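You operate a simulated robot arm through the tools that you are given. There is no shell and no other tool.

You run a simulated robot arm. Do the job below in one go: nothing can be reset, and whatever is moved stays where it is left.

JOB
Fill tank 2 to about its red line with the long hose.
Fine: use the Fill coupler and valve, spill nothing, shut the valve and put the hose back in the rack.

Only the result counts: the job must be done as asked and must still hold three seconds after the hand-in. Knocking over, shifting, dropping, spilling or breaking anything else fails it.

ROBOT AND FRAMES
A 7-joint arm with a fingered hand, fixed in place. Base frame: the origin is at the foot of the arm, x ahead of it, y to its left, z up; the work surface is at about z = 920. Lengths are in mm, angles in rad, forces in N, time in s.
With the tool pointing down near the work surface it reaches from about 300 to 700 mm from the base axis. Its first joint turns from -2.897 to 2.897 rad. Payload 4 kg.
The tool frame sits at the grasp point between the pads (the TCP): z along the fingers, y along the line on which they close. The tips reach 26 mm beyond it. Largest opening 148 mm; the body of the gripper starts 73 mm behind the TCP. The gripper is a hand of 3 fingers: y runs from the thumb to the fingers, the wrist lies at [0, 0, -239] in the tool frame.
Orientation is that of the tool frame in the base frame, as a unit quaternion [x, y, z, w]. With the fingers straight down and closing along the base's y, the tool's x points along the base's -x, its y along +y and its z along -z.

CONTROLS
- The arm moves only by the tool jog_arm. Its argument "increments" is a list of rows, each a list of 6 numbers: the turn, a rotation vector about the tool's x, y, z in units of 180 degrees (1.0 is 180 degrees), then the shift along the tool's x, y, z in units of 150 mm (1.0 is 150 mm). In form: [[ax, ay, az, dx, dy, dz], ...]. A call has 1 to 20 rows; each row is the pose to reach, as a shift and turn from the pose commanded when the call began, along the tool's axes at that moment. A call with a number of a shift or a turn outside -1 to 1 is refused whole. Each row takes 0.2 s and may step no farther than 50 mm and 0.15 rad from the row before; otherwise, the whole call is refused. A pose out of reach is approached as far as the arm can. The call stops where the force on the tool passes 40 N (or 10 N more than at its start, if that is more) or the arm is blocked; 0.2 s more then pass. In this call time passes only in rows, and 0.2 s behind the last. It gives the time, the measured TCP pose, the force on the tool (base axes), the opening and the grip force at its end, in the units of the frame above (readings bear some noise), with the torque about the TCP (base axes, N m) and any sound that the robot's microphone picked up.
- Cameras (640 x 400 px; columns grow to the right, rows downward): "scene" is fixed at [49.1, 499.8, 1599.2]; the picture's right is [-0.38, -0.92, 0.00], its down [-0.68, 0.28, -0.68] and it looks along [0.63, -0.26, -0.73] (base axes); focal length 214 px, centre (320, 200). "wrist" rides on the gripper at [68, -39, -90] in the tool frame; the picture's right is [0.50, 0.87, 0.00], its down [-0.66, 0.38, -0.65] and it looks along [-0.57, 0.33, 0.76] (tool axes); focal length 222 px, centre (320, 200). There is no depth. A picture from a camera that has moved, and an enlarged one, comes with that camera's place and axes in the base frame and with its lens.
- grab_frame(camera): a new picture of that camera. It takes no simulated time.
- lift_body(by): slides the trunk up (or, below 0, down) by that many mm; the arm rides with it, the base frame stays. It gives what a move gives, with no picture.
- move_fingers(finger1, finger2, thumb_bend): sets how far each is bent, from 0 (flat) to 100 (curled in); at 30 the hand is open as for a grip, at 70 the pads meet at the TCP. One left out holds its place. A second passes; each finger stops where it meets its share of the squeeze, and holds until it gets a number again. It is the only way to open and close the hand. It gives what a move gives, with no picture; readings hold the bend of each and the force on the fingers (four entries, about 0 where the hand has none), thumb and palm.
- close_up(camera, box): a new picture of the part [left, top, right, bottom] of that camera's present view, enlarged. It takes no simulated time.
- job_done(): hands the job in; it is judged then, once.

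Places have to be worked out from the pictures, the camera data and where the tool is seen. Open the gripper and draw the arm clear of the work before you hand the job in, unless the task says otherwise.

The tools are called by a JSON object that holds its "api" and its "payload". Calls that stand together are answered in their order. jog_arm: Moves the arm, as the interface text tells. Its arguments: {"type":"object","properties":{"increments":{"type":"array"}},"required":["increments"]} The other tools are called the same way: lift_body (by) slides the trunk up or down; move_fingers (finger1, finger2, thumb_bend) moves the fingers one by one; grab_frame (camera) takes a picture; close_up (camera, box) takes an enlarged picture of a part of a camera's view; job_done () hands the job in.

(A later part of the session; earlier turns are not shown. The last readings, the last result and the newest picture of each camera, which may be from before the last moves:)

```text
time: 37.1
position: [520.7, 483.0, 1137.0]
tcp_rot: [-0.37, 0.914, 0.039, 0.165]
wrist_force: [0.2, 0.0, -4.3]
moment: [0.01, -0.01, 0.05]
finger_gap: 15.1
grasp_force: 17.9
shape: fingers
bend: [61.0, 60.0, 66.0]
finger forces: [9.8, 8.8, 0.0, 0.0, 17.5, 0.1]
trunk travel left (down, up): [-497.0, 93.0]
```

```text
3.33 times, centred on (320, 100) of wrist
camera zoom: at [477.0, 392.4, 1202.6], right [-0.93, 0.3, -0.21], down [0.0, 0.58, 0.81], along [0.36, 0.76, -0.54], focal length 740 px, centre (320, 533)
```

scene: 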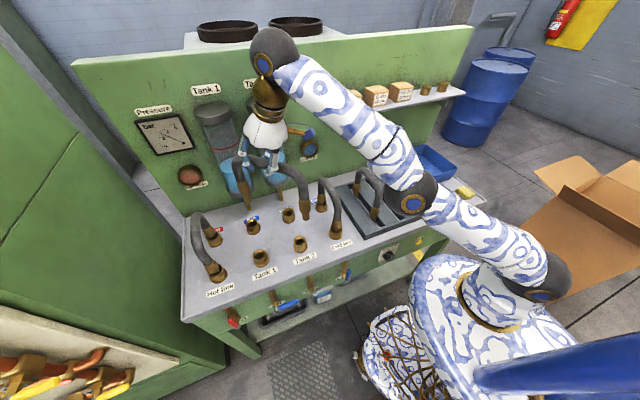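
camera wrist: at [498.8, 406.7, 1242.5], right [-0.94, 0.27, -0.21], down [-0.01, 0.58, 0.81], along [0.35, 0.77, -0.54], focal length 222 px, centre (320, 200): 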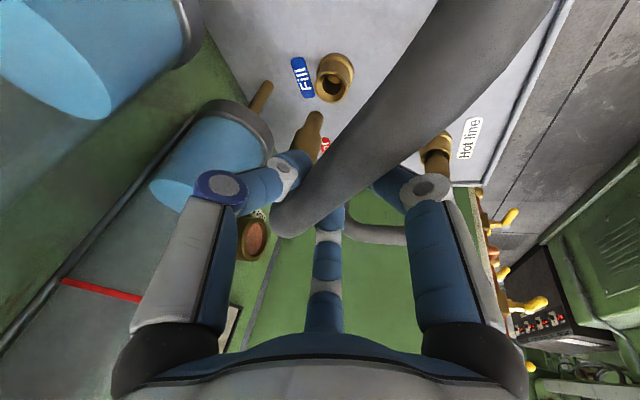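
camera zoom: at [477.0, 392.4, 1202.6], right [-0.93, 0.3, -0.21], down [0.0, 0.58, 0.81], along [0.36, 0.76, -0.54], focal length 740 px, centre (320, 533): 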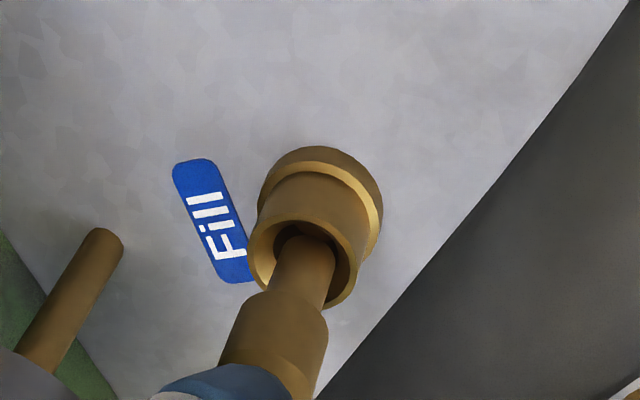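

Both plugs are entering their couplers with no side force. I'll continue lowering in small steps.

{"api": "lift_body", "payload": {"by": -6}}

{"api": "lift_body", "payload": {"by": -5}}

{"api": "close_up", "payload": {"camera": "scene", "box": [235, 195, 320, 255]}}

{"api": "close_up", "payload": {"camera": "wrist", "box": [270, 40, 370, 160]}}

```text
time: 37.7
position: [520.3, 482.5, 1131.9]
tcp_rot: [-0.369, 0.914, 0.038, 0.165]
wrist_force: [1.0, -0.6, -3.2]
moment: [0.0, -0.01, 0.01]
finger_gap: 14.9
grasp_force: 17.9
shape: fingers
bend: [62.0, 60.0, 66.0]
finger forces: [9.7, 8.8, 0.0, 0.1, 17.5, 0.0]
trunk travel left (down, up): [-491.0, 99.0]
```

```text
time: 38.2
position: [521.4, 482.2, 1126.5]
tcp_rot: [-0.37, 0.913, 0.038, 0.165]
wrist_force: [-0.6, 0.2, -3.2]
moment: [0.03, -0.05, 0.04]
finger_gap: 14.4
grasp_force: 18.8
shape: fingers
bend: [62.0, 60.0, 66.0]
finger forces: [10.8, 8.8, 0.1, 0.1, 17.6, 0.0]
trunk travel left (down, up): [-486.0, 104.0]
```

```text
6.67 times, centred on (278, 225) of scene
camera zoom: at [49.1, 499.8, 1599.2], right [-0.38, -0.92, 0.0], down [-0.68, 0.28, -0.68], along [0.63, -0.26, -0.73], focal length 1430 px, centre (603, 33)
```

zoom: 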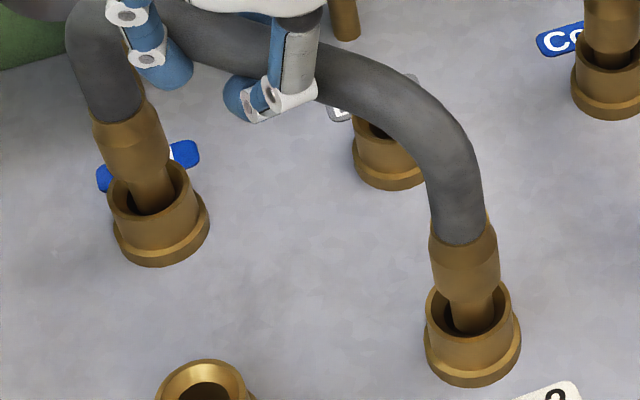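

```text
3.33 times, centred on (320, 100) of wrist
camera zoom: at [477.1, 392.5, 1191.3], right [-0.93, 0.3, -0.21], down [0.0, 0.58, 0.81], along [0.36, 0.76, -0.54], focal length 740 px, centre (320, 533)
```

zoom: 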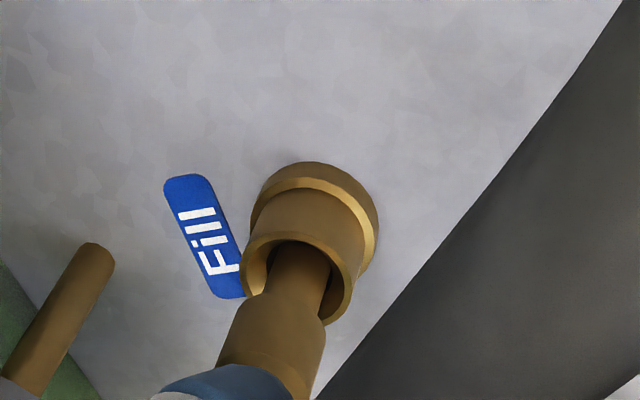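

The plugs are still descending freely. I'll lower a few more mm at a time until seating force appears.

{"api": "lift_body", "payload": {"by": -4}}

{"api": "lift_body", "payload": {"by": -3}}

{"api": "close_up", "payload": {"camera": "scene", "box": [235, 185, 345, 260]}}

```text
time: 38.7
position: [522.1, 482.8, 1123.1]
tcp_rot: [-0.371, 0.913, 0.039, 0.165]
wrist_force: [-0.2, 0.8, -3.6]
moment: [0.06, -0.05, 0.02]
finger_gap: 14.3
grasp_force: 18.0
shape: fingers
bend: [62.0, 60.0, 66.0]
finger forces: [10.6, 8.9, 0.0, 0.0, 17.6, 0.0]
trunk travel left (down, up): [-482.0, 108.0]
```

```text
time: 39.2
position: [521.4, 482.8, 1121.1]
tcp_rot: [-0.37, 0.913, 0.039, 0.165]
wrist_force: [0.0, 0.1, -2.1]
moment: [0.04, -0.05, 0.03]
finger_gap: 14.5
grasp_force: 18.4
shape: fingers
bend: [62.0, 60.0, 66.0]
finger forces: [10.3, 8.9, 0.0, 0.1, 17.4, 0.1]
trunk travel left (down, up): [-479.0, 111.0]
```

```text
5.33 times, centred on (290, 222) of scene
camera zoom: at [49.1, 499.8, 1599.2], right [-0.38, -0.92, 0.0], down [-0.68, 0.28, -0.68], along [0.63, -0.26, -0.73], focal length 1144 px, centre (480, 80)
```

zoom: 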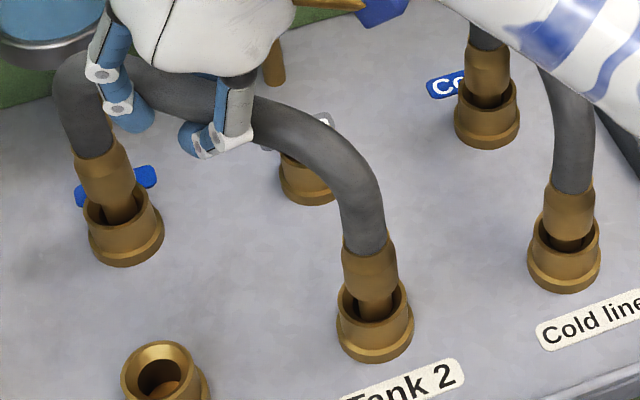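

Compared with the seated Cold line plug, ours still needs roughly 6–8 mm. I'll continue lowering carefully.

{"api": "lift_body", "payload": {"by": -3}}

{"api": "lift_body", "payload": {"by": -3}}

{"api": "close_up", "payload": {"camera": "scene", "box": [235, 185, 345, 260]}}

{"api": "close_up", "payload": {"camera": "wrist", "box": [270, 40, 370, 160]}}

```text
time: 39.8
position: [521.0, 482.4, 1117.5]
tcp_rot: [-0.369, 0.914, 0.039, 0.165]
wrist_force: [0.7, -0.4, -3.0]
moment: [0.02, -0.07, -0.02]
finger_gap: 14.4
grasp_force: 18.4
shape: fingers
bend: [62.0, 60.0, 66.0]
finger forces: [10.1, 8.9, 0.1, 0.0, 17.4, 0.0]
trunk travel left (down, up): [-476.0, 114.0]
```

```text
time: 40.3
position: [520.6, 482.8, 1114.4]
tcp_rot: [-0.37, 0.913, 0.039, 0.165]
wrist_force: [0.1, -0.3, -3.4]
moment: [0.04, -0.04, 0.01]
finger_gap: 14.3
grasp_force: 17.8
shape: fingers
bend: [62.0, 60.0, 66.0]
finger forces: [10.0, 8.8, 0.0, 0.0, 17.4, 0.0]
trunk travel left (down, up): [-473.0, 117.0]
```

```text
5.33 times, centred on (290, 222) of scene
camera zoom: at [49.1, 499.8, 1599.2], right [-0.38, -0.92, 0.0], down [-0.68, 0.28, -0.68], along [0.63, -0.26, -0.73], focal length 1144 px, centre (480, 80)
```

zoom: 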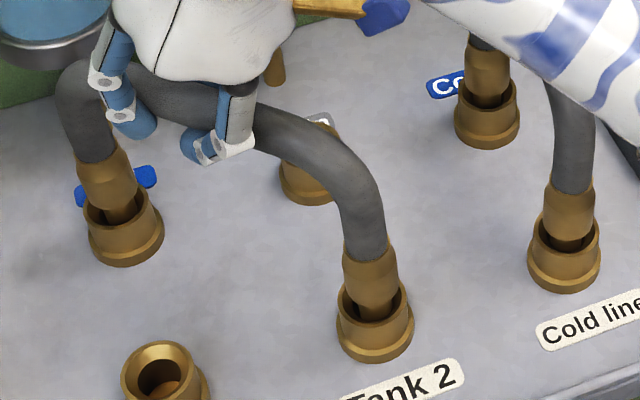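

```text
3.33 times, centred on (320, 100) of wrist
camera zoom: at [477.1, 392.5, 1178.5], right [-0.93, 0.3, -0.21], down [0.0, 0.58, 0.81], along [0.36, 0.76, -0.54], focal length 740 px, centre (320, 533)
```

zoom: 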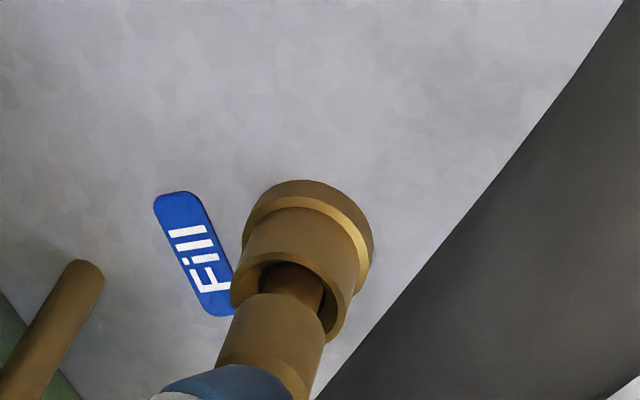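

There's still no resistance and the plugs are nearly at the seated look. I'll go on another few mm.

{"api": "lift_body", "payload": {"by": -3}}

{"api": "lift_body", "payload": {"by": -3}}

{"api": "close_up", "payload": {"camera": "scene", "box": [275, 200, 345, 260]}}

{"api": "close_up", "payload": {"camera": "scene", "box": [225, 185, 275, 240]}}

```text
time: 40.8
position: [521.4, 483.5, 1110.6]
tcp_rot: [-0.37, 0.913, 0.039, 0.165]
wrist_force: [0.5, 0.8, -3.7]
moment: [0.05, -0.03, -0.02]
finger_gap: 14.2
grasp_force: 17.6
shape: fingers
bend: [62.0, 60.0, 66.0]
finger forces: [9.8, 8.7, 0.0, 0.0, 17.4, 0.1]
trunk travel left (down, up): [-470.0, 120.0]
```

```text
time: 41.3
position: [520.5, 482.7, 1108.9]
tcp_rot: [-0.37, 0.914, 0.039, 0.165]
wrist_force: [0.8, 0.2, -3.9]
moment: [0.01, -0.03, 0.01]
finger_gap: 14.2
grasp_force: 17.8
shape: fingers
bend: [62.0, 60.0, 66.0]
finger forces: [9.9, 8.8, 0.0, 0.1, 17.3, 0.0]
trunk travel left (down, up): [-467.0, 123.0]
```

```text
6.67 times, centred on (310, 230) of scene
camera zoom: at [49.1, 499.8, 1599.2], right [-0.38, -0.92, 0.0], down [-0.68, 0.28, -0.68], along [0.63, -0.26, -0.73], focal length 1430 px, centre (387, 0)
```

zoom: 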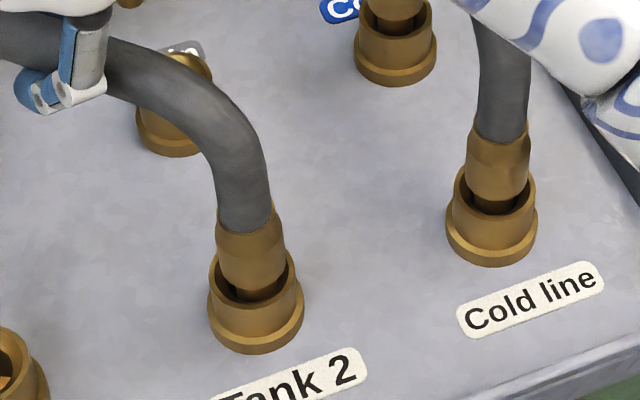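

```text
7.27 times, centred on (250, 212) of scene
camera zoom: at [49.1, 499.8, 1599.2], right [-0.38, -0.92, 0.0], down [-0.68, 0.28, -0.68], along [0.63, -0.26, -0.73], focal length 1560 px, centre (829, 109)
```

zoom: 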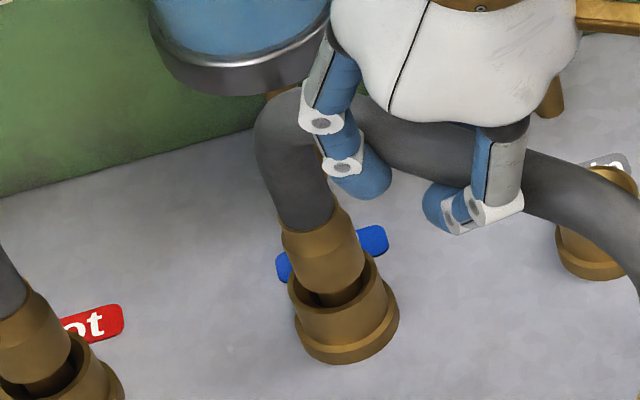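

The plugs now look like the seated Cold line ones but there's no contact force yet. I'll keep lowering 2–3 mm at a time until a reaction appears.

{"api": "lift_body", "payload": {"by": -3}}

{"api": "lift_body", "payload": {"by": -2}}

{"api": "close_up", "payload": {"camera": "scene", "box": [275, 200, 345, 260]}}

```text
time: 41.9
position: [520.5, 481.9, 1105.9]
tcp_rot: [-0.37, 0.913, 0.04, 0.166]
wrist_force: [-0.6, 0.2, 0.5]
moment: [0.06, -0.05, 0.0]
finger_gap: 13.8
grasp_force: 17.8
shape: fingers
bend: [62.0, 60.0, 66.0]
finger forces: [9.5, 8.5, 0.1, 0.0, 17.1, 0.0]
trunk travel left (down, up): [-464.0, 126.0]
```

```text
time: 42.4
position: [521.7, 482.5, 1104.7]
tcp_rot: [-0.37, 0.913, 0.039, 0.167]
wrist_force: [1.0, 0.1, 7.9]
moment: [0.01, -0.09, 0.03]
finger_gap: 12.3
grasp_force: 16.6
shape: fingers
bend: [72.0, 60.0, 66.0]
finger forces: [9.0, 8.8, 0.1, 0.1, 15.6, 0.0]
trunk travel left (down, up): [-462.0, 128.0]
```

```text
6.67 times, centred on (310, 230) of scene
camera zoom: at [49.1, 499.8, 1599.2], right [-0.38, -0.92, 0.0], down [-0.68, 0.28, -0.68], along [0.63, -0.26, -0.73], focal length 1430 px, centre (387, 0)
```

zoom: 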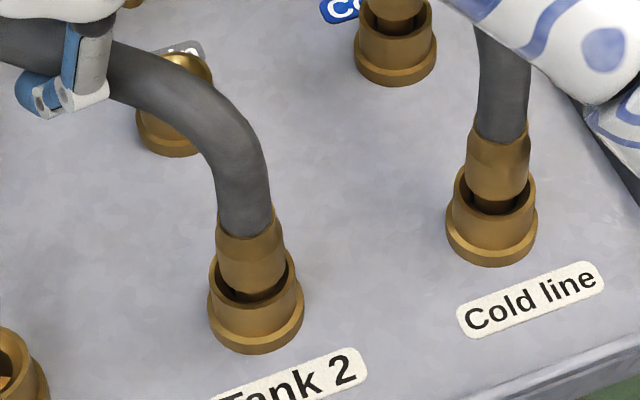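

A contact force of about +11 N has appeared, so the plugs have bottomed. I'll compare the insertion depth with the installed plugs at high zoom.

{"api": "close_up", "payload": {"camera": "scene", "box": [280, 220, 315, 255]}}

{"api": "close_up", "payload": {"camera": "scene", "box": [315, 205, 350, 245]}}

{"api": "close_up", "payload": {"camera": "scene", "box": [230, 200, 270, 240]}}

{"api": "grab_frame", "payload": {"camera": "wrist"}}

```text
11.43 times, centred on (298, 238) of scene
camera zoom: at [49.1, 499.8, 1599.2], right [-0.38, -0.92, 0.0], down [-0.68, 0.28, -0.68], along [0.63, -0.26, -0.73], focal length 2451 px, centre (577, -229)
```

zoom: 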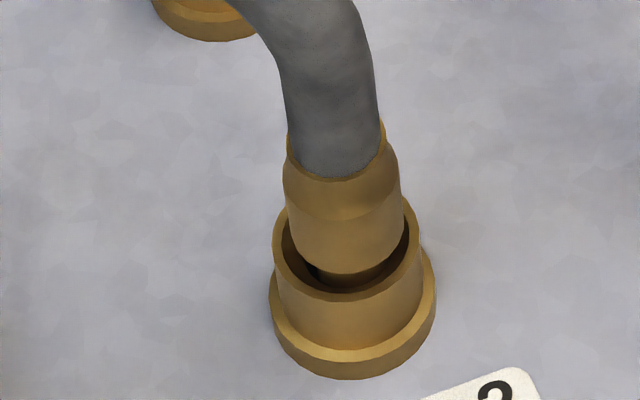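

```text
10.00 times, centred on (332, 225) of scene
camera zoom: at [49.1, 499.8, 1599.2], right [-0.38, -0.92, 0.0], down [-0.68, 0.28, -0.68], along [0.63, -0.26, -0.73], focal length 2145 px, centre (195, -50)
```

zoom: 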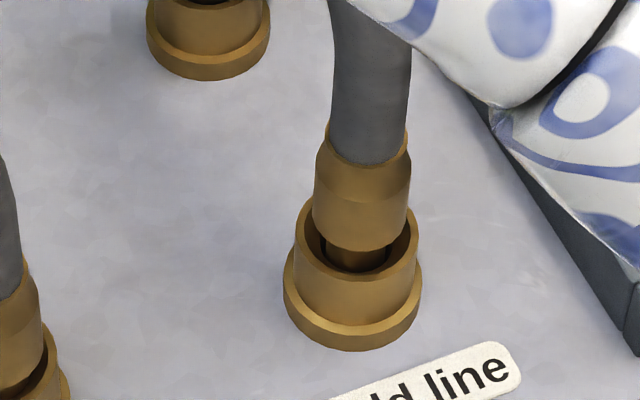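

```text
10.00 times, centred on (250, 220) of scene
camera zoom: at [49.1, 499.8, 1599.2], right [-0.38, -0.92, 0.0], down [-0.68, 0.28, -0.68], along [0.63, -0.26, -0.73], focal length 2145 px, centre (1020, 0)
```

zoom: 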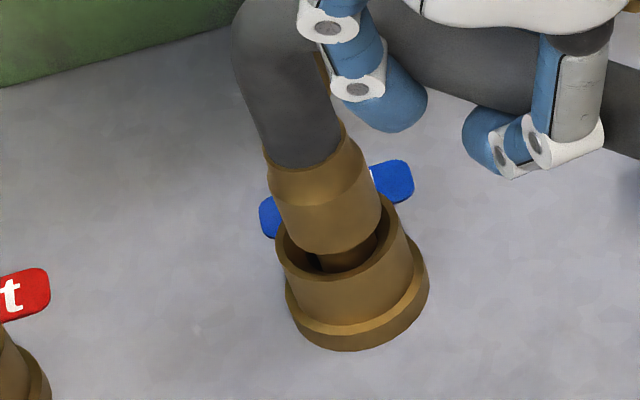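

```text
taken
camera wrist: at [476.4, 391.7, 1168.7], right [-0.93, 0.3, -0.21], down [0.0, 0.58, 0.81], along [0.36, 0.76, -0.54], focal length 222 px, centre (320, 200)
```

wrist: 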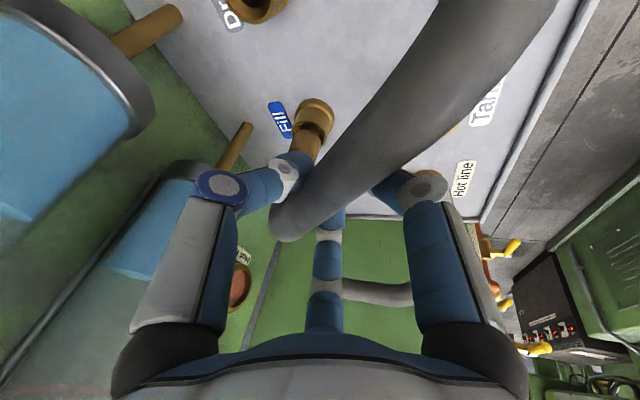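

Tank 2's plug is as deep as the installed Cold line one, while the Fill plug looks 3–4 mm short. I'll press down a little more so the Fill end also seats.

{"api": "lift_body", "payload": {"by": -2}}

{"api": "close_up", "payload": {"camera": "scene", "box": [230, 200, 270, 240]}}

{"api": "close_up", "payload": {"camera": "scene", "box": [320, 160, 350, 200]}}

```text
time: 42.9
position: [520.4, 482.8, 1100.7]
tcp_rot: [-0.37, 0.913, 0.039, 0.165]
wrist_force: [0.0, -0.6, 6.4]
moment: [0.01, -0.03, 0.01]
finger_gap: 9.2
grasp_force: 15.1
shape: fingers
bend: [73.0, 61.0, 66.0]
finger forces: [8.3, 8.3, 0.0, 0.1, 14.4, 0.1]
trunk travel left (down, up): [-460.0, 130.0]
```

```text
10.00 times, centred on (250, 220) of scene
camera zoom: at [49.1, 499.8, 1599.2], right [-0.38, -0.92, 0.0], down [-0.68, 0.28, -0.68], along [0.63, -0.26, -0.73], focal length 2145 px, centre (1020, 0)
```

zoom: 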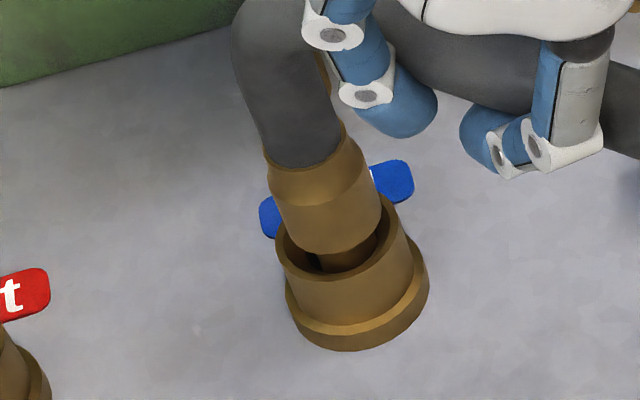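

```text
10.00 times, centred on (335, 180) of scene
camera zoom: at [49.1, 499.8, 1599.2], right [-0.38, -0.92, 0.0], down [-0.68, 0.28, -0.68], along [0.63, -0.26, -0.73], focal length 2145 px, centre (170, 400)
```

zoom: 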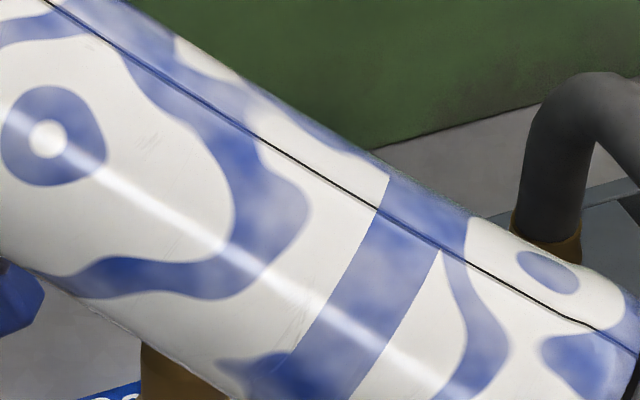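

The hose is now slipping slightly in the grip instead of going deeper. I'll compare our Fill plug with the installed Hot plug in the same row to judge whether it's seated.

{"api": "close_up", "payload": {"camera": "scene", "box": [195, 205, 265, 255]}}

{"api": "close_up", "payload": {"camera": "scene", "box": [195, 215, 235, 255]}}

```text
8.00 times, centred on (230, 230) of scene
camera zoom: at [49.1, 499.8, 1599.2], right [-0.38, -0.92, 0.0], down [-0.68, 0.28, -0.68], along [0.63, -0.26, -0.73], focal length 1716 px, centre (1040, -40)
```

zoom: 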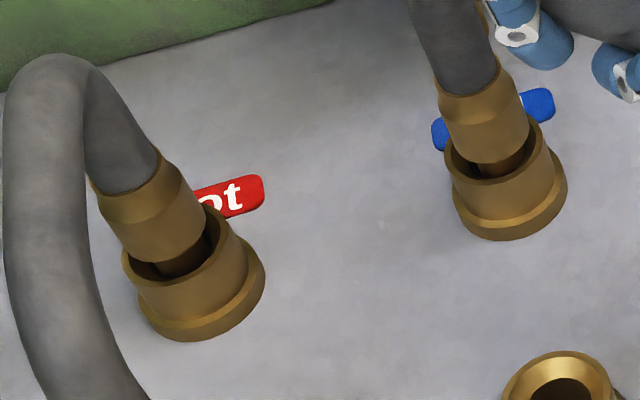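

```text
10.00 times, centred on (215, 235) of scene
camera zoom: at [49.1, 499.8, 1599.2], right [-0.38, -0.92, 0.0], down [-0.68, 0.28, -0.68], along [0.63, -0.26, -0.73], focal length 2145 px, centre (1370, -150)
```

zoom: 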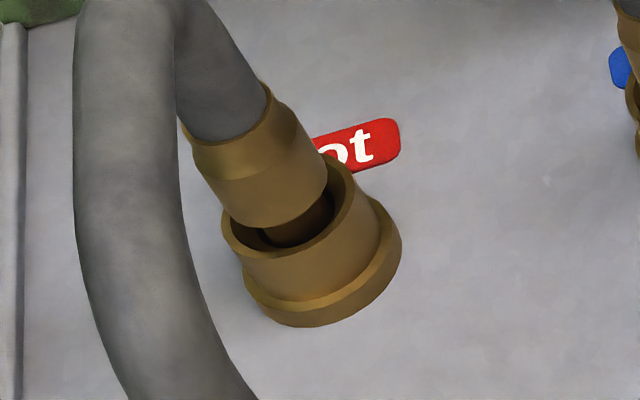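

The Fill and Hot plugs look identical in depth, and Tank 2 is at least as deep as Cold line, so both ends are seated. I'll open the hand to release the hose.

{"api": "move_fingers", "payload": {"finger1": 45, "finger2": 45, "thumb_bend": 45}}

{"api": "move_fingers", "payload": {"finger1": 28, "finger2": 28, "thumb_bend": 28}}

{"api": "grab_frame", "payload": {"camera": "wrist"}}

{"api": "close_up", "payload": {"camera": "scene", "box": [220, 150, 340, 260]}}

```text
time: 43.9
position: [520.6, 482.2, 1101.5]
tcp_rot: [-0.37, 0.914, 0.039, 0.165]
wrist_force: [0.4, 0.9, 0.0]
moment: [0.02, 0.0, 0.01]
finger_gap: 78.3
grasp_force: 0.0
shape: fingers
bend: [45.0, 45.0, 45.0]
finger forces: [0.1, 0.0, 0.0, 0.0, 0.0, 0.1]
trunk travel left (down, up): [-460.0, 130.0]
```

```text
time: 44.9
position: [521.0, 483.0, 1101.9]
tcp_rot: [-0.37, 0.913, 0.039, 0.165]
wrist_force: [0.5, 0.0, -0.2]
moment: [0.01, -0.02, 0.04]
finger_gap: 130.9
grasp_force: 0.0
shape: fingers
bend: [28.0, 28.0, 28.0]
finger forces: [0.0, 0.0, 0.0, 0.0, 0.0, 0.0]
trunk travel left (down, up): [-460.0, 130.0]
```

```text
taken
camera wrist: at [476.9, 392.3, 1165.7], right [-0.93, 0.3, -0.21], down [0.0, 0.58, 0.81], along [0.36, 0.76, -0.54], focal length 222 px, centre (320, 200)
```

wrist: 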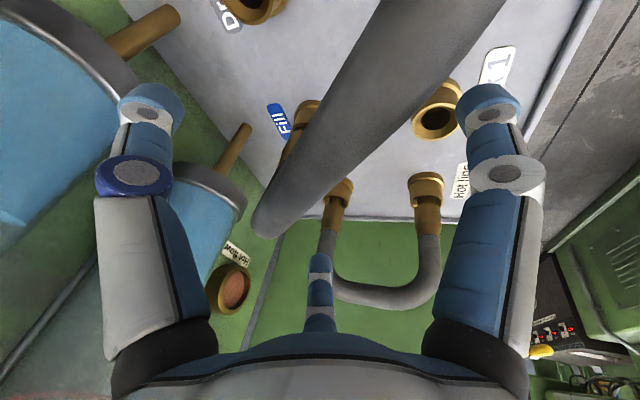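

```text
3.64 times, centred on (280, 205) of scene
camera zoom: at [49.1, 499.8, 1599.2], right [-0.38, -0.92, 0.0], down [-0.68, 0.28, -0.68], along [0.63, -0.26, -0.73], focal length 780 px, centre (466, 182)
```

zoom: 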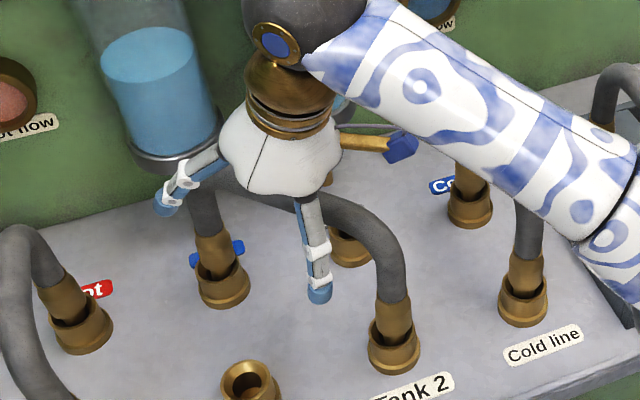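

Released; the hose stands in both couplers, leaning slightly toward the thumb side. I'll check the seating up close before moving away.

{"api": "close_up", "payload": {"camera": "scene", "box": [230, 200, 270, 240]}}

{"api": "close_up", "payload": {"camera": "scene", "box": [280, 220, 315, 255]}}

```text
10.00 times, centred on (250, 220) of scene
camera zoom: at [49.1, 499.8, 1599.2], right [-0.38, -0.92, 0.0], down [-0.68, 0.28, -0.68], along [0.63, -0.26, -0.73], focal length 2145 px, centre (1020, 0)
```

zoom: 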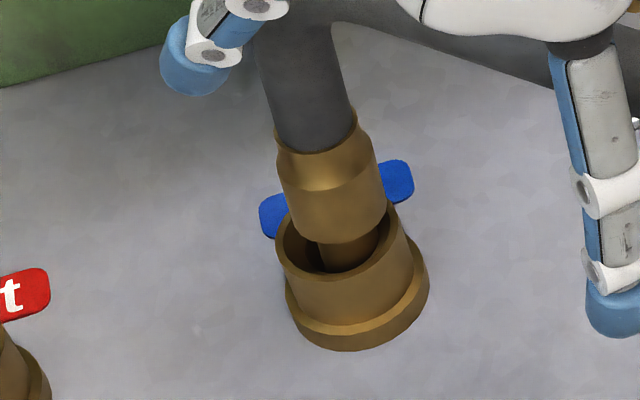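

```text
11.43 times, centred on (298, 238) of scene
camera zoom: at [49.1, 499.8, 1599.2], right [-0.38, -0.92, 0.0], down [-0.68, 0.28, -0.68], along [0.63, -0.26, -0.73], focal length 2451 px, centre (577, -229)
```

zoom: 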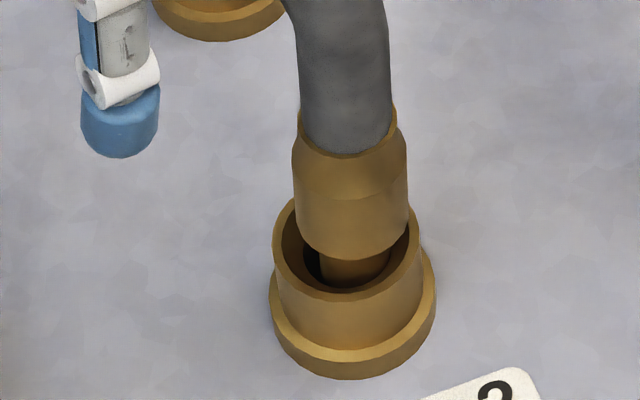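

I'll compare the Hot and Fill plugs side by side again now that the hose is released.

{"api": "close_up", "payload": {"camera": "scene", "box": [195, 205, 265, 255]}}

{"api": "close_up", "payload": {"camera": "scene", "box": [280, 205, 350, 255]}}

```text
8.00 times, centred on (230, 230) of scene
camera zoom: at [49.1, 499.8, 1599.2], right [-0.38, -0.92, 0.0], down [-0.68, 0.28, -0.68], along [0.63, -0.26, -0.73], focal length 1716 px, centre (1040, -40)
```

zoom: 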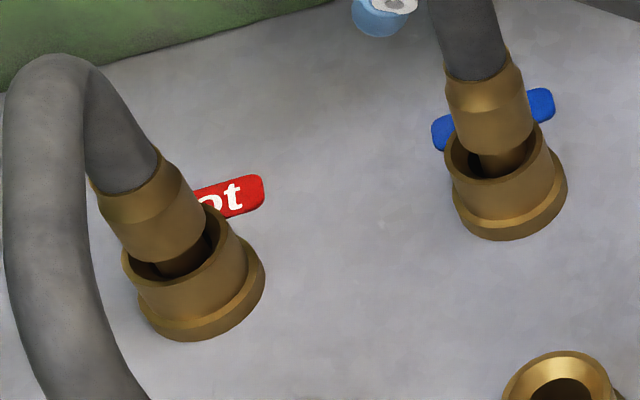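

```text
8.00 times, centred on (315, 230) of scene
camera zoom: at [49.1, 499.8, 1599.2], right [-0.38, -0.92, 0.0], down [-0.68, 0.28, -0.68], along [0.63, -0.26, -0.73], focal length 1716 px, centre (360, -40)
```

zoom: 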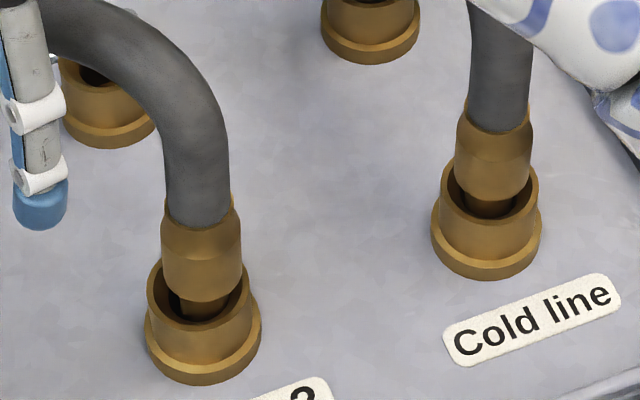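

Both ends look near the nominal depth (Tank 2 matches Cold line, Fill is about 3 mm higher than Hot), with a small lean. I'll raise the hand clear with the trunk and then inspect from other angles before touching the valve.

{"api": "lift_body", "payload": {"by": 40}}

{"api": "lift_body", "payload": {"by": 90}}

{"api": "grab_frame", "payload": {"camera": "wrist"}}

{"api": "close_up", "payload": {"camera": "scene", "box": [220, 150, 340, 260]}}

```text
time: 45.7
position: [520.9, 482.7, 1141.5]
tcp_rot: [-0.37, 0.914, 0.038, 0.165]
wrist_force: [0.3, -0.8, -0.8]
moment: [0.02, 0.0, -0.04]
finger_gap: 130.6
grasp_force: 0.0
shape: fingers
bend: [28.0, 28.0, 28.0]
finger forces: [0.0, 0.0, 0.0, 0.0, 0.0, 0.1]
trunk travel left (down, up): [-500.0, 90.0]
```

```text
time: 47.0
position: [521.2, 482.3, 1231.6]
tcp_rot: [-0.37, 0.914, 0.038, 0.165]
wrist_force: [0.4, -0.4, 0.3]
moment: [-0.01, 0.04, 0.03]
finger_gap: 130.7
grasp_force: 0.0
shape: fingers
bend: [28.0, 28.0, 28.0]
finger forces: [0.0, 0.0, 0.0, 0.1, 0.0, 0.1]
trunk travel left (down, up): [-590.0, 0.0]
```

```text
taken
camera wrist: at [477.0, 392.4, 1295.6], right [-0.93, 0.3, -0.21], down [0.0, 0.58, 0.81], along [0.36, 0.76, -0.54], focal length 222 px, centre (320, 200)
```

wrist: 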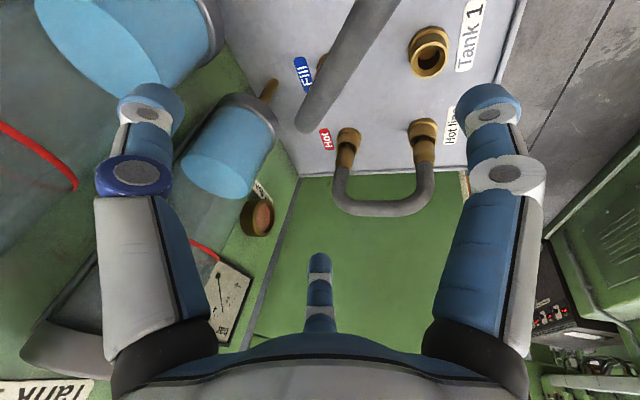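

```text
3.64 times, centred on (280, 205) of scene
camera zoom: at [49.1, 499.8, 1599.2], right [-0.38, -0.92, 0.0], down [-0.68, 0.28, -0.68], along [0.63, -0.26, -0.73], focal length 780 px, centre (466, 182)
```

zoom: 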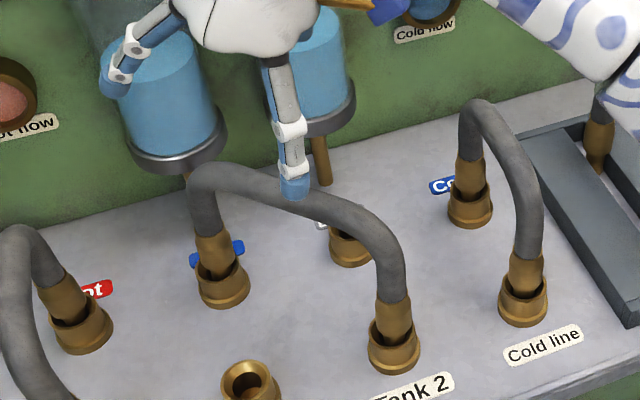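

The hand is clear and the hose stands in both couplers. With the hand empty I'll try to bend the elbow back, using large inward steps at this safe height.

{"api": "jog_arm", "payload": {"increments": [[0, 0, 0, 0.3, 0.005, -0.105], [0, 0, 0, 0.6, 0.009, -0.21], [0, 0, 0, 0.9, 0.014, -0.315]]}}

{"api": "grab_frame", "payload": {"camera": "scene"}}

```text
time: 47.8
position: [482.2, 462.5, 1297.8]
tcp_rot: [-0.37, 0.914, 0.038, 0.164]
wrist_force: [0.3, -0.5, 1.2]
moment: [-0.01, -0.02, -0.01]
finger_gap: 130.9
grasp_force: 0.1
shape: fingers
bend: [28.0, 28.0, 28.0]
finger forces: [0.0, 0.0, 0.0, 0.0, 0.0, 0.1]
out of reach, approached as far as the arm can: row 1, 2, 3
trunk travel left (down, up): [-590.0, 0.0]
```

```text
taken
```

scene: 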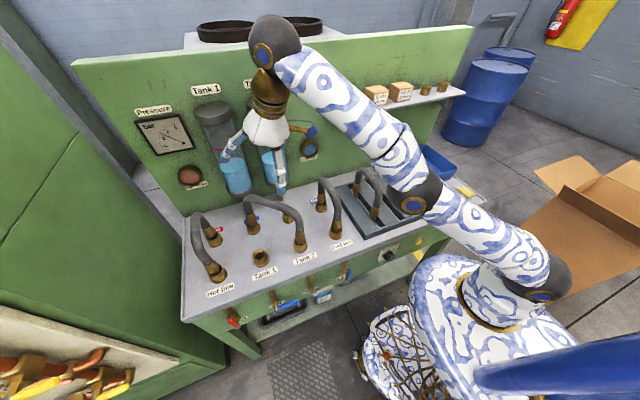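

The elbow remains over-straight. I'll push out to full extension first and then pull in along the shoulder–wrist line, so it can pass through the straight position and bend the proper way.

{"api": "jog_arm", "payload": {"increments": [[0, 0, 0, -0.258, -0.007, -0.069], [0, 0, 0, -0.4, -0.011, -0.107], [0, 0, 0, -0.2, -0.005, -0.054], [0, 0, 0, 0.05, 0.001, 0.013], [0, 0, 0, 0.3, 0.008, 0.081], [0, 0, 0, 0.58, 0.016, 0.156]]}}

{"api": "grab_frame", "payload": {"camera": "scene"}}

```text
time: 49.2
position: [480.2, 466.6, 1295.8]
tcp_rot: [-0.369, 0.914, 0.039, 0.165]
wrist_force: [0.8, -0.2, -1.4]
moment: [-0.01, 0.0, 0.02]
finger_gap: 131.0
grasp_force: 0.1
shape: fingers
bend: [28.0, 28.0, 28.0]
finger forces: [0.0, 0.1, 0.1, 0.0, 0.0, 0.1]
out of reach, approached as far as the arm can: row 1, 2, 3, 4, 5, 6
trunk travel left (down, up): [-590.0, 0.0]
```

```text
taken
```

scene: 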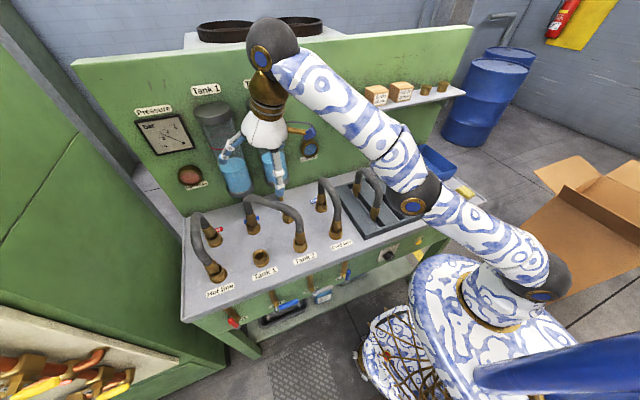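

All the stuck poses fit one sphere of radius ~716 mm about the shoulder, so the elbow is pinned at full extension. I'll alternate small outward and inward steps along the shoulder line with an inward pull at the end, so it can tip back to the bending side.

{"api": "jog_arm", "payload": {"increments": [[0, 0, 0, -0.0967, -0.0027, -0.026], [0, 0, 0, 0.1934, 0.0053, 0.052], [0, 0, 0, -0.116, -0.0032, -0.0312], [0, 0, 0, 0.1805, 0.005, 0.0485], [0, 0, 0, -0.0322, -0.0009, -0.0087], [0, 0, 0, 0.2837, 0.0078, 0.0763], [0, 0, 0, -0.0258, -0.0007, -0.0069], [0, 0, 0, 0.1289, 0.0035, 0.0347], [0, 0, 0, -0.1612, -0.0044, -0.0433], [0, 0, 0, 0.0645, 0.0018, 0.0173], [0, 0, 0, -0.2256, -0.0062, -0.0607], [0, 0, 0, 0.0774, 0.0021, 0.0208], [0, 0, 0, -0.0774, -0.0021, -0.0208], [0, 0, 0, 0.2256, 0.0062, 0.0607], [0, 0, 0, -0.0645, -0.0018, -0.0173], [0, 0, 0, 0.0322, 0.0009, 0.0087], [0, 0, 0, -0.2579, -0.0071, -0.0693], [0, 0, 0, 0.0322, 0.0009, 0.0087], [0, 0, 0, 0.3224, 0.0089, 0.0867], [0, 0, 0, 0.6125, 0.0168, 0.1646]]}}

```text
time: 53.4
position: [422.5, 413.5, 1243.0]
tcp_rot: [-0.369, 0.913, 0.04, 0.167]
wrist_force: [0.8, 0.4, -0.7]
moment: [0.01, -0.01, -0.02]
finger_gap: 130.9
grasp_force: 0.0
shape: fingers
bend: [28.0, 28.0, 28.0]
finger forces: [0.0, 0.1, 0.1, 0.0, 0.1, 0.1]
out of reach, approached as far as the arm can: row 1, 2, 3, 4, 5, 6, 9, 11, 13, 15, 17
trunk travel left (down, up): [-590.0, 0.0]
```

It worked: the elbow is bent again, with the hand at (422, 414, 1243). From now on I'll stay well inside the reach sphere. Next I'll move toward the front of the bench, ahead of the Fill valve, keeping the hand high.

{"api": "jog_arm", "payload": {"increments": [[0, 0, 0, 0.157, 0.193, -0.013], [0, 0, 0, 0.314, 0.386, -0.026], [0, 0, 0, 0.47, 0.578, -0.039], [0, 0, 0, 0.627, 0.771, -0.052]]}}

{"api": "grab_frame", "payload": {"camera": "scene"}}

{"api": "grab_frame", "payload": {"camera": "wrist"}}

```text
time: 54.4
position: [277.5, 433.3, 1212.7]
tcp_rot: [-0.369, 0.914, 0.038, 0.165]
wrist_force: [0.1, -0.4, -0.2]
moment: [0.0, 0.04, -0.04]
finger_gap: 131.1
grasp_force: 0.1
shape: fingers
bend: [28.0, 28.0, 28.0]
finger forces: [0.1, 0.0, 0.1, 0.1, 0.1, 0.0]
trunk travel left (down, up): [-590.0, 0.0]
```

```text
taken
```

scene: 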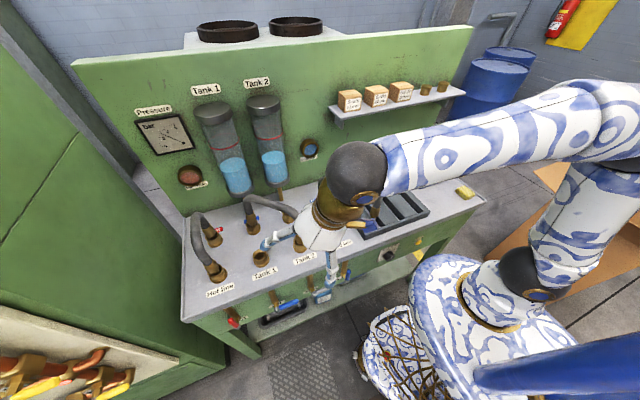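

```text
taken
camera wrist: at [233.2, 341.5, 1277.1], right [-0.93, 0.3, -0.21], down [0.0, 0.58, 0.81], along [0.36, 0.76, -0.54], focal length 222 px, centre (320, 200)
```

wrist: 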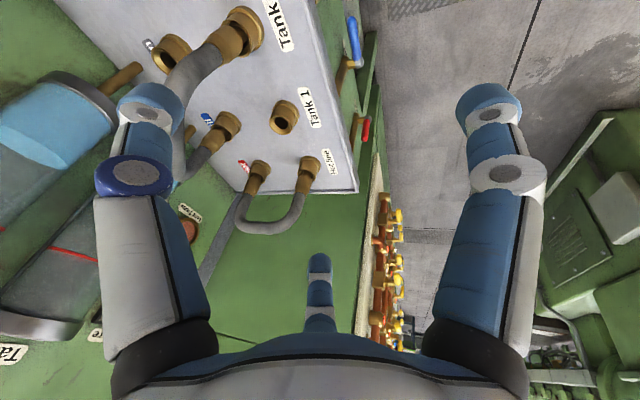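

From here the wrist camera gives a fresh angle on the hose seating at Fill and Tank 2, so I'll enlarge that.

{"api": "close_up", "payload": {"camera": "wrist", "box": [140, 0, 360, 200]}}

{"api": "close_up", "payload": {"camera": "wrist", "box": [320, 0, 400, 160]}}

```text
2.00 times, centred on (250, 100) of wrist
camera zoom: at [233.2, 341.5, 1277.1], right [-0.93, 0.3, -0.21], down [0.0, 0.58, 0.81], along [0.36, 0.76, -0.54], focal length 444 px, centre (460, 400)
```

zoom: 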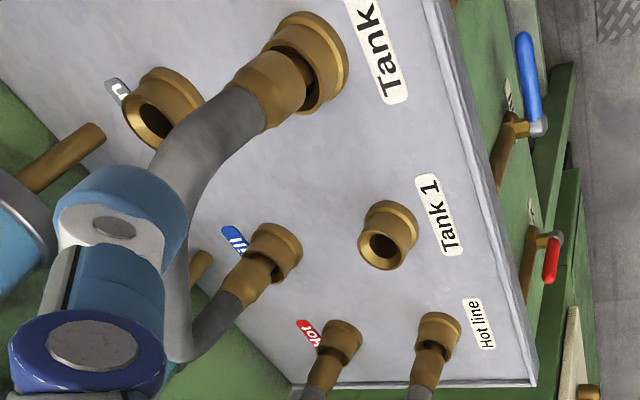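

```text
2.50 times, centred on (360, 80) of wrist
camera zoom: at [233.2, 341.5, 1277.1], right [-0.93, 0.3, -0.21], down [0.0, 0.58, 0.81], along [0.36, 0.76, -0.54], focal length 555 px, centre (220, 500)
```

zoom: 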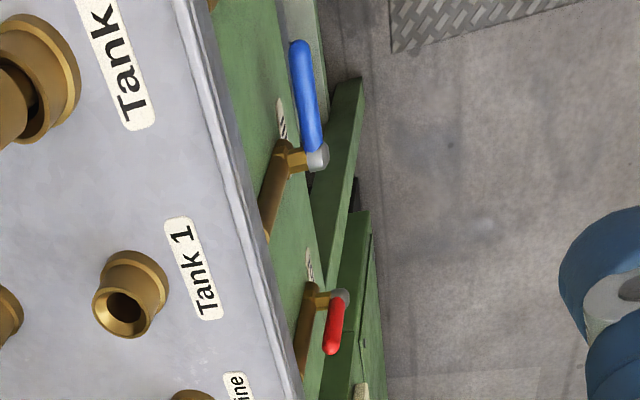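

The lean is modest and both plugs remain inside their couplers; the Fill lever is also clearly visible, still shut. I'll now turn the hand to point nearly horizontally toward the bench front (80° tilt, azimuth ~30°) at a safe height in front of the bench.

{"api": "jog_arm", "payload": {"increments": [[0.0061, -0.0417, 0.008, 0.015, 0.026, 0.049], [0.0122, -0.0834, 0.0161, 0.03, 0.052, 0.098], [0.0183, -0.1251, 0.0241, 0.045, 0.078, 0.147], [0.0245, -0.1668, 0.0321, 0.061, 0.104, 0.196], [0.0306, -0.2084, 0.0401, 0.076, 0.129, 0.244], [0.0367, -0.2501, 0.0482, 0.091, 0.155, 0.293], [0.0428, -0.2918, 0.0562, 0.106, 0.181, 0.342], [0.0489, -0.3335, 0.0642, 0.121, 0.207, 0.391]]}}

{"api": "grab_frame", "payload": {"camera": "scene"}}

{"api": "grab_frame", "payload": {"camera": "wrist"}}

```text
time: 56.2
position: [260.9, 454.4, 1150.3]
tcp_rot: [-0.198, 0.739, 0.167, 0.621]
wrist_force: [0.0, 0.1, -0.3]
moment: [0.01, -0.03, 0.0]
finger_gap: 131.2
grasp_force: 0.1
shape: fingers
bend: [28.0, 28.0, 28.0]
finger forces: [0.0, 0.0, 0.0, 0.0, 0.0, 0.0]
trunk travel left (down, up): [-590.0, 0.0]
```

```text
taken
```

scene: 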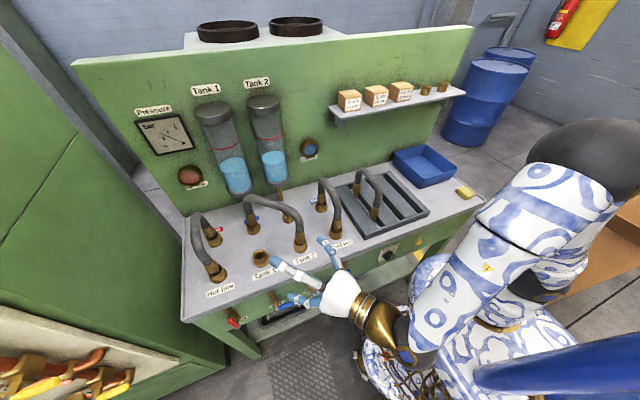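

```text
taken
camera wrist: at [192.1, 370.6, 1099.2], right [-0.51, 0.71, -0.49], down [-0.65, 0.06, 0.76], along [0.57, 0.7, 0.43], focal length 222 px, centre (320, 200)
```

wrist: 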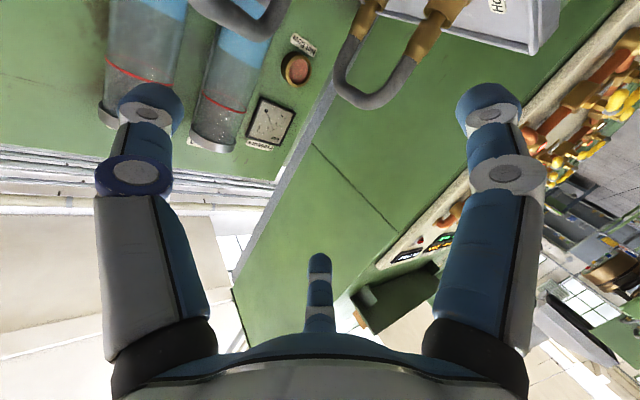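

The hand now points forward in front of the bench, and Tank 2 stays visible to the scene camera. I'll roll it so that the closing line is vertical and it points straight along +x, so the lever can sit between thumb (below) and fingers (above) and be swung about its pivot.

{"api": "jog_arm", "payload": {"increments": [[0.0074, -0.0145, 0.0417, 0, 0, 0], [0.0147, -0.029, 0.0835, 0, 0, 0], [0.0221, -0.0434, 0.1252, 0, 0, 0], [0.0294, -0.0579, 0.1669, 0, 0, 0], [0.0368, -0.0724, 0.2086, 0, 0, 0], [0.0441, -0.0869, 0.2504, 0, 0, 0], [0.0515, -0.1013, 0.2921, 0, 0, 0], [0.0588, -0.1158, 0.3338, 0, 0, 0], [0.0662, -0.1303, 0.3755, 0, 0, 0], [0.0735, -0.1448, 0.4173, 0, 0, 0], [0.0809, -0.1592, 0.459, 0, 0, 0], [0.0882, -0.1737, 0.5007, 0, 0, 0]]}}

{"api": "grab_frame", "payload": {"camera": "scene"}}

{"api": "grab_frame", "payload": {"camera": "wrist"}}

```text
time: 58.8
position: [260.4, 454.7, 1150.0]
tcp_rot: [0.501, 0.5, 0.501, 0.499]
wrist_force: [0.2, 0.7, 1.2]
moment: [0.0, 0.03, -0.01]
finger_gap: 131.4
grasp_force: 0.0
shape: fingers
bend: [28.0, 28.0, 28.0]
finger forces: [0.1, 0.0, 0.0, 0.0, 0.1, 0.0]
trunk travel left (down, up): [-590.0, 0.0]
```

```text
taken
```

scene: 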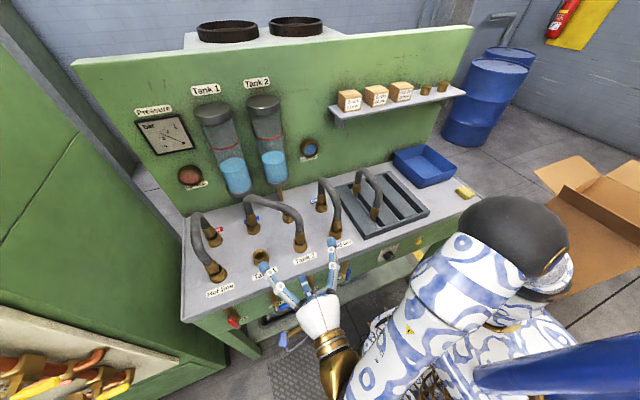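

```text
taken
camera wrist: at [169.3, 522.0, 1111.0], right [0.0, 0.5, 0.87], down [-0.65, -0.66, 0.38], along [0.76, -0.57, 0.33], focal length 222 px, centre (320, 200)
```

wrist: 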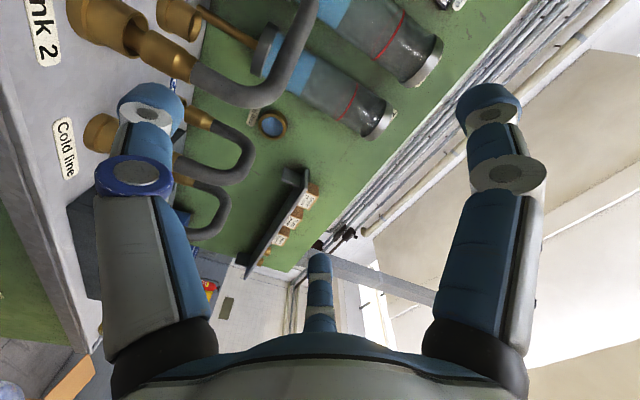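

The orientation is exact: tool z = +x, thumb below, fingers above. I'll lower the trunk in stages in front of the bench, watching for clearance.

{"api": "lift_body", "payload": {"by": -180}}

{"api": "grab_frame", "payload": {"camera": "scene"}}

{"api": "grab_frame", "payload": {"camera": "wrist"}}

```text
time: 60.8
position: [259.5, 454.3, 970.2]
tcp_rot: [0.501, 0.499, 0.5, 0.499]
wrist_force: [-0.4, 0.1, -0.4]
moment: [0.02, 0.02, -0.01]
finger_gap: 131.0
grasp_force: 0.0
shape: fingers
bend: [28.0, 28.0, 28.0]
finger forces: [0.1, 0.0, 0.0, 0.1, 0.0, 0.1]
trunk travel left (down, up): [-410.0, 180.0]
```

```text
taken
```

scene: 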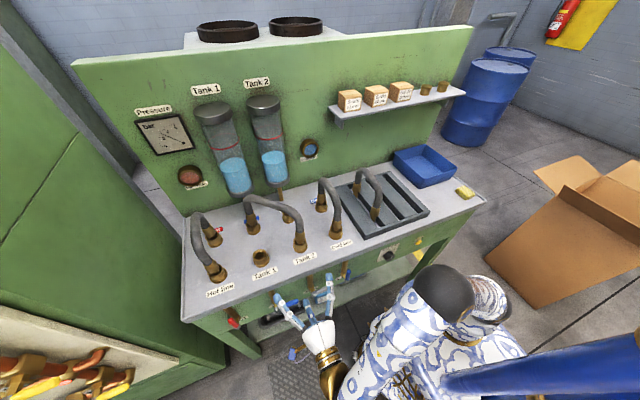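

```text
taken
camera wrist: at [169.5, 521.8, 931.0], right [0.0, 0.5, 0.87], down [-0.65, -0.66, 0.38], along [0.76, -0.57, 0.33], focal length 222 px, centre (320, 200)
```

wrist: 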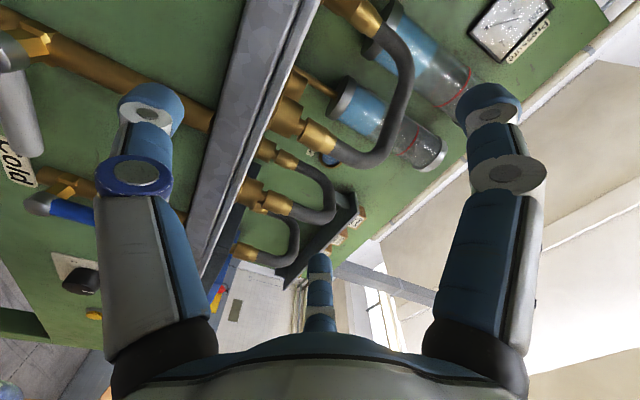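

Clearance is good. I'll shift left to y≈503, in line with the Fill lever, then lower another 150 mm for a close look at it.

{"api": "jog_arm", "payload": {"increments": [[0, 0, 0, 0.16, 0, 0], [0, 0, 0, 0.325, 0, 0]]}}

{"api": "lift_body", "payload": {"by": -140}}

{"api": "grab_frame", "payload": {"camera": "wrist"}}

{"api": "grab_frame", "payload": {"camera": "scene"}}

```text
time: 61.4
position: [260.9, 503.1, 970.9]
tcp_rot: [0.5, 0.499, 0.501, 0.5]
wrist_force: [0.5, 0.0, -0.8]
moment: [0.01, 0.01, 0.0]
finger_gap: 131.1
grasp_force: 0.0
shape: fingers
bend: [28.0, 28.0, 28.0]
finger forces: [0.0, 0.0, 0.0, 0.0, 0.1, 0.0]
trunk travel left (down, up): [-410.0, 180.0]
```

```text
time: 63.0
position: [261.6, 503.3, 830.4]
tcp_rot: [0.5, 0.5, 0.5, 0.499]
wrist_force: [0.9, -0.9, -0.3]
moment: [-0.05, 0.01, -0.02]
finger_gap: 130.8
grasp_force: 0.0
shape: fingers
bend: [28.0, 28.0, 28.0]
finger forces: [0.0, 0.1, 0.0, 0.0, 0.0, 0.0]
trunk travel left (down, up): [-270.0, 320.0]
```

```text
taken
camera wrist: at [170.0, 570.7, 791.6], right [0.0, 0.5, 0.87], down [-0.65, -0.66, 0.38], along [0.76, -0.57, 0.33], focal length 222 px, centre (320, 200)
```

wrist: 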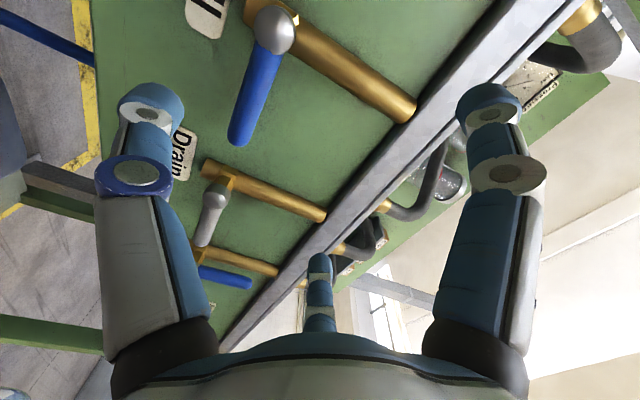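

```text
taken
```

scene: 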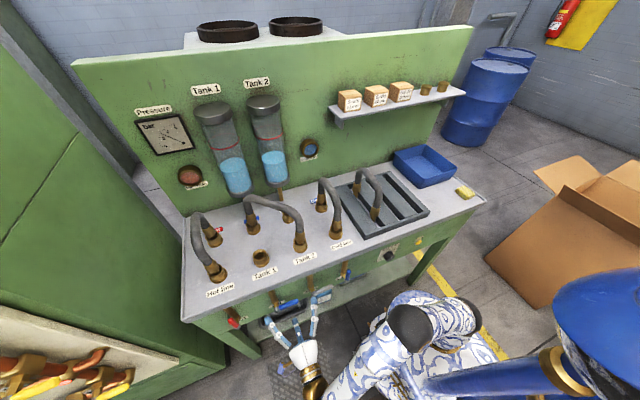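

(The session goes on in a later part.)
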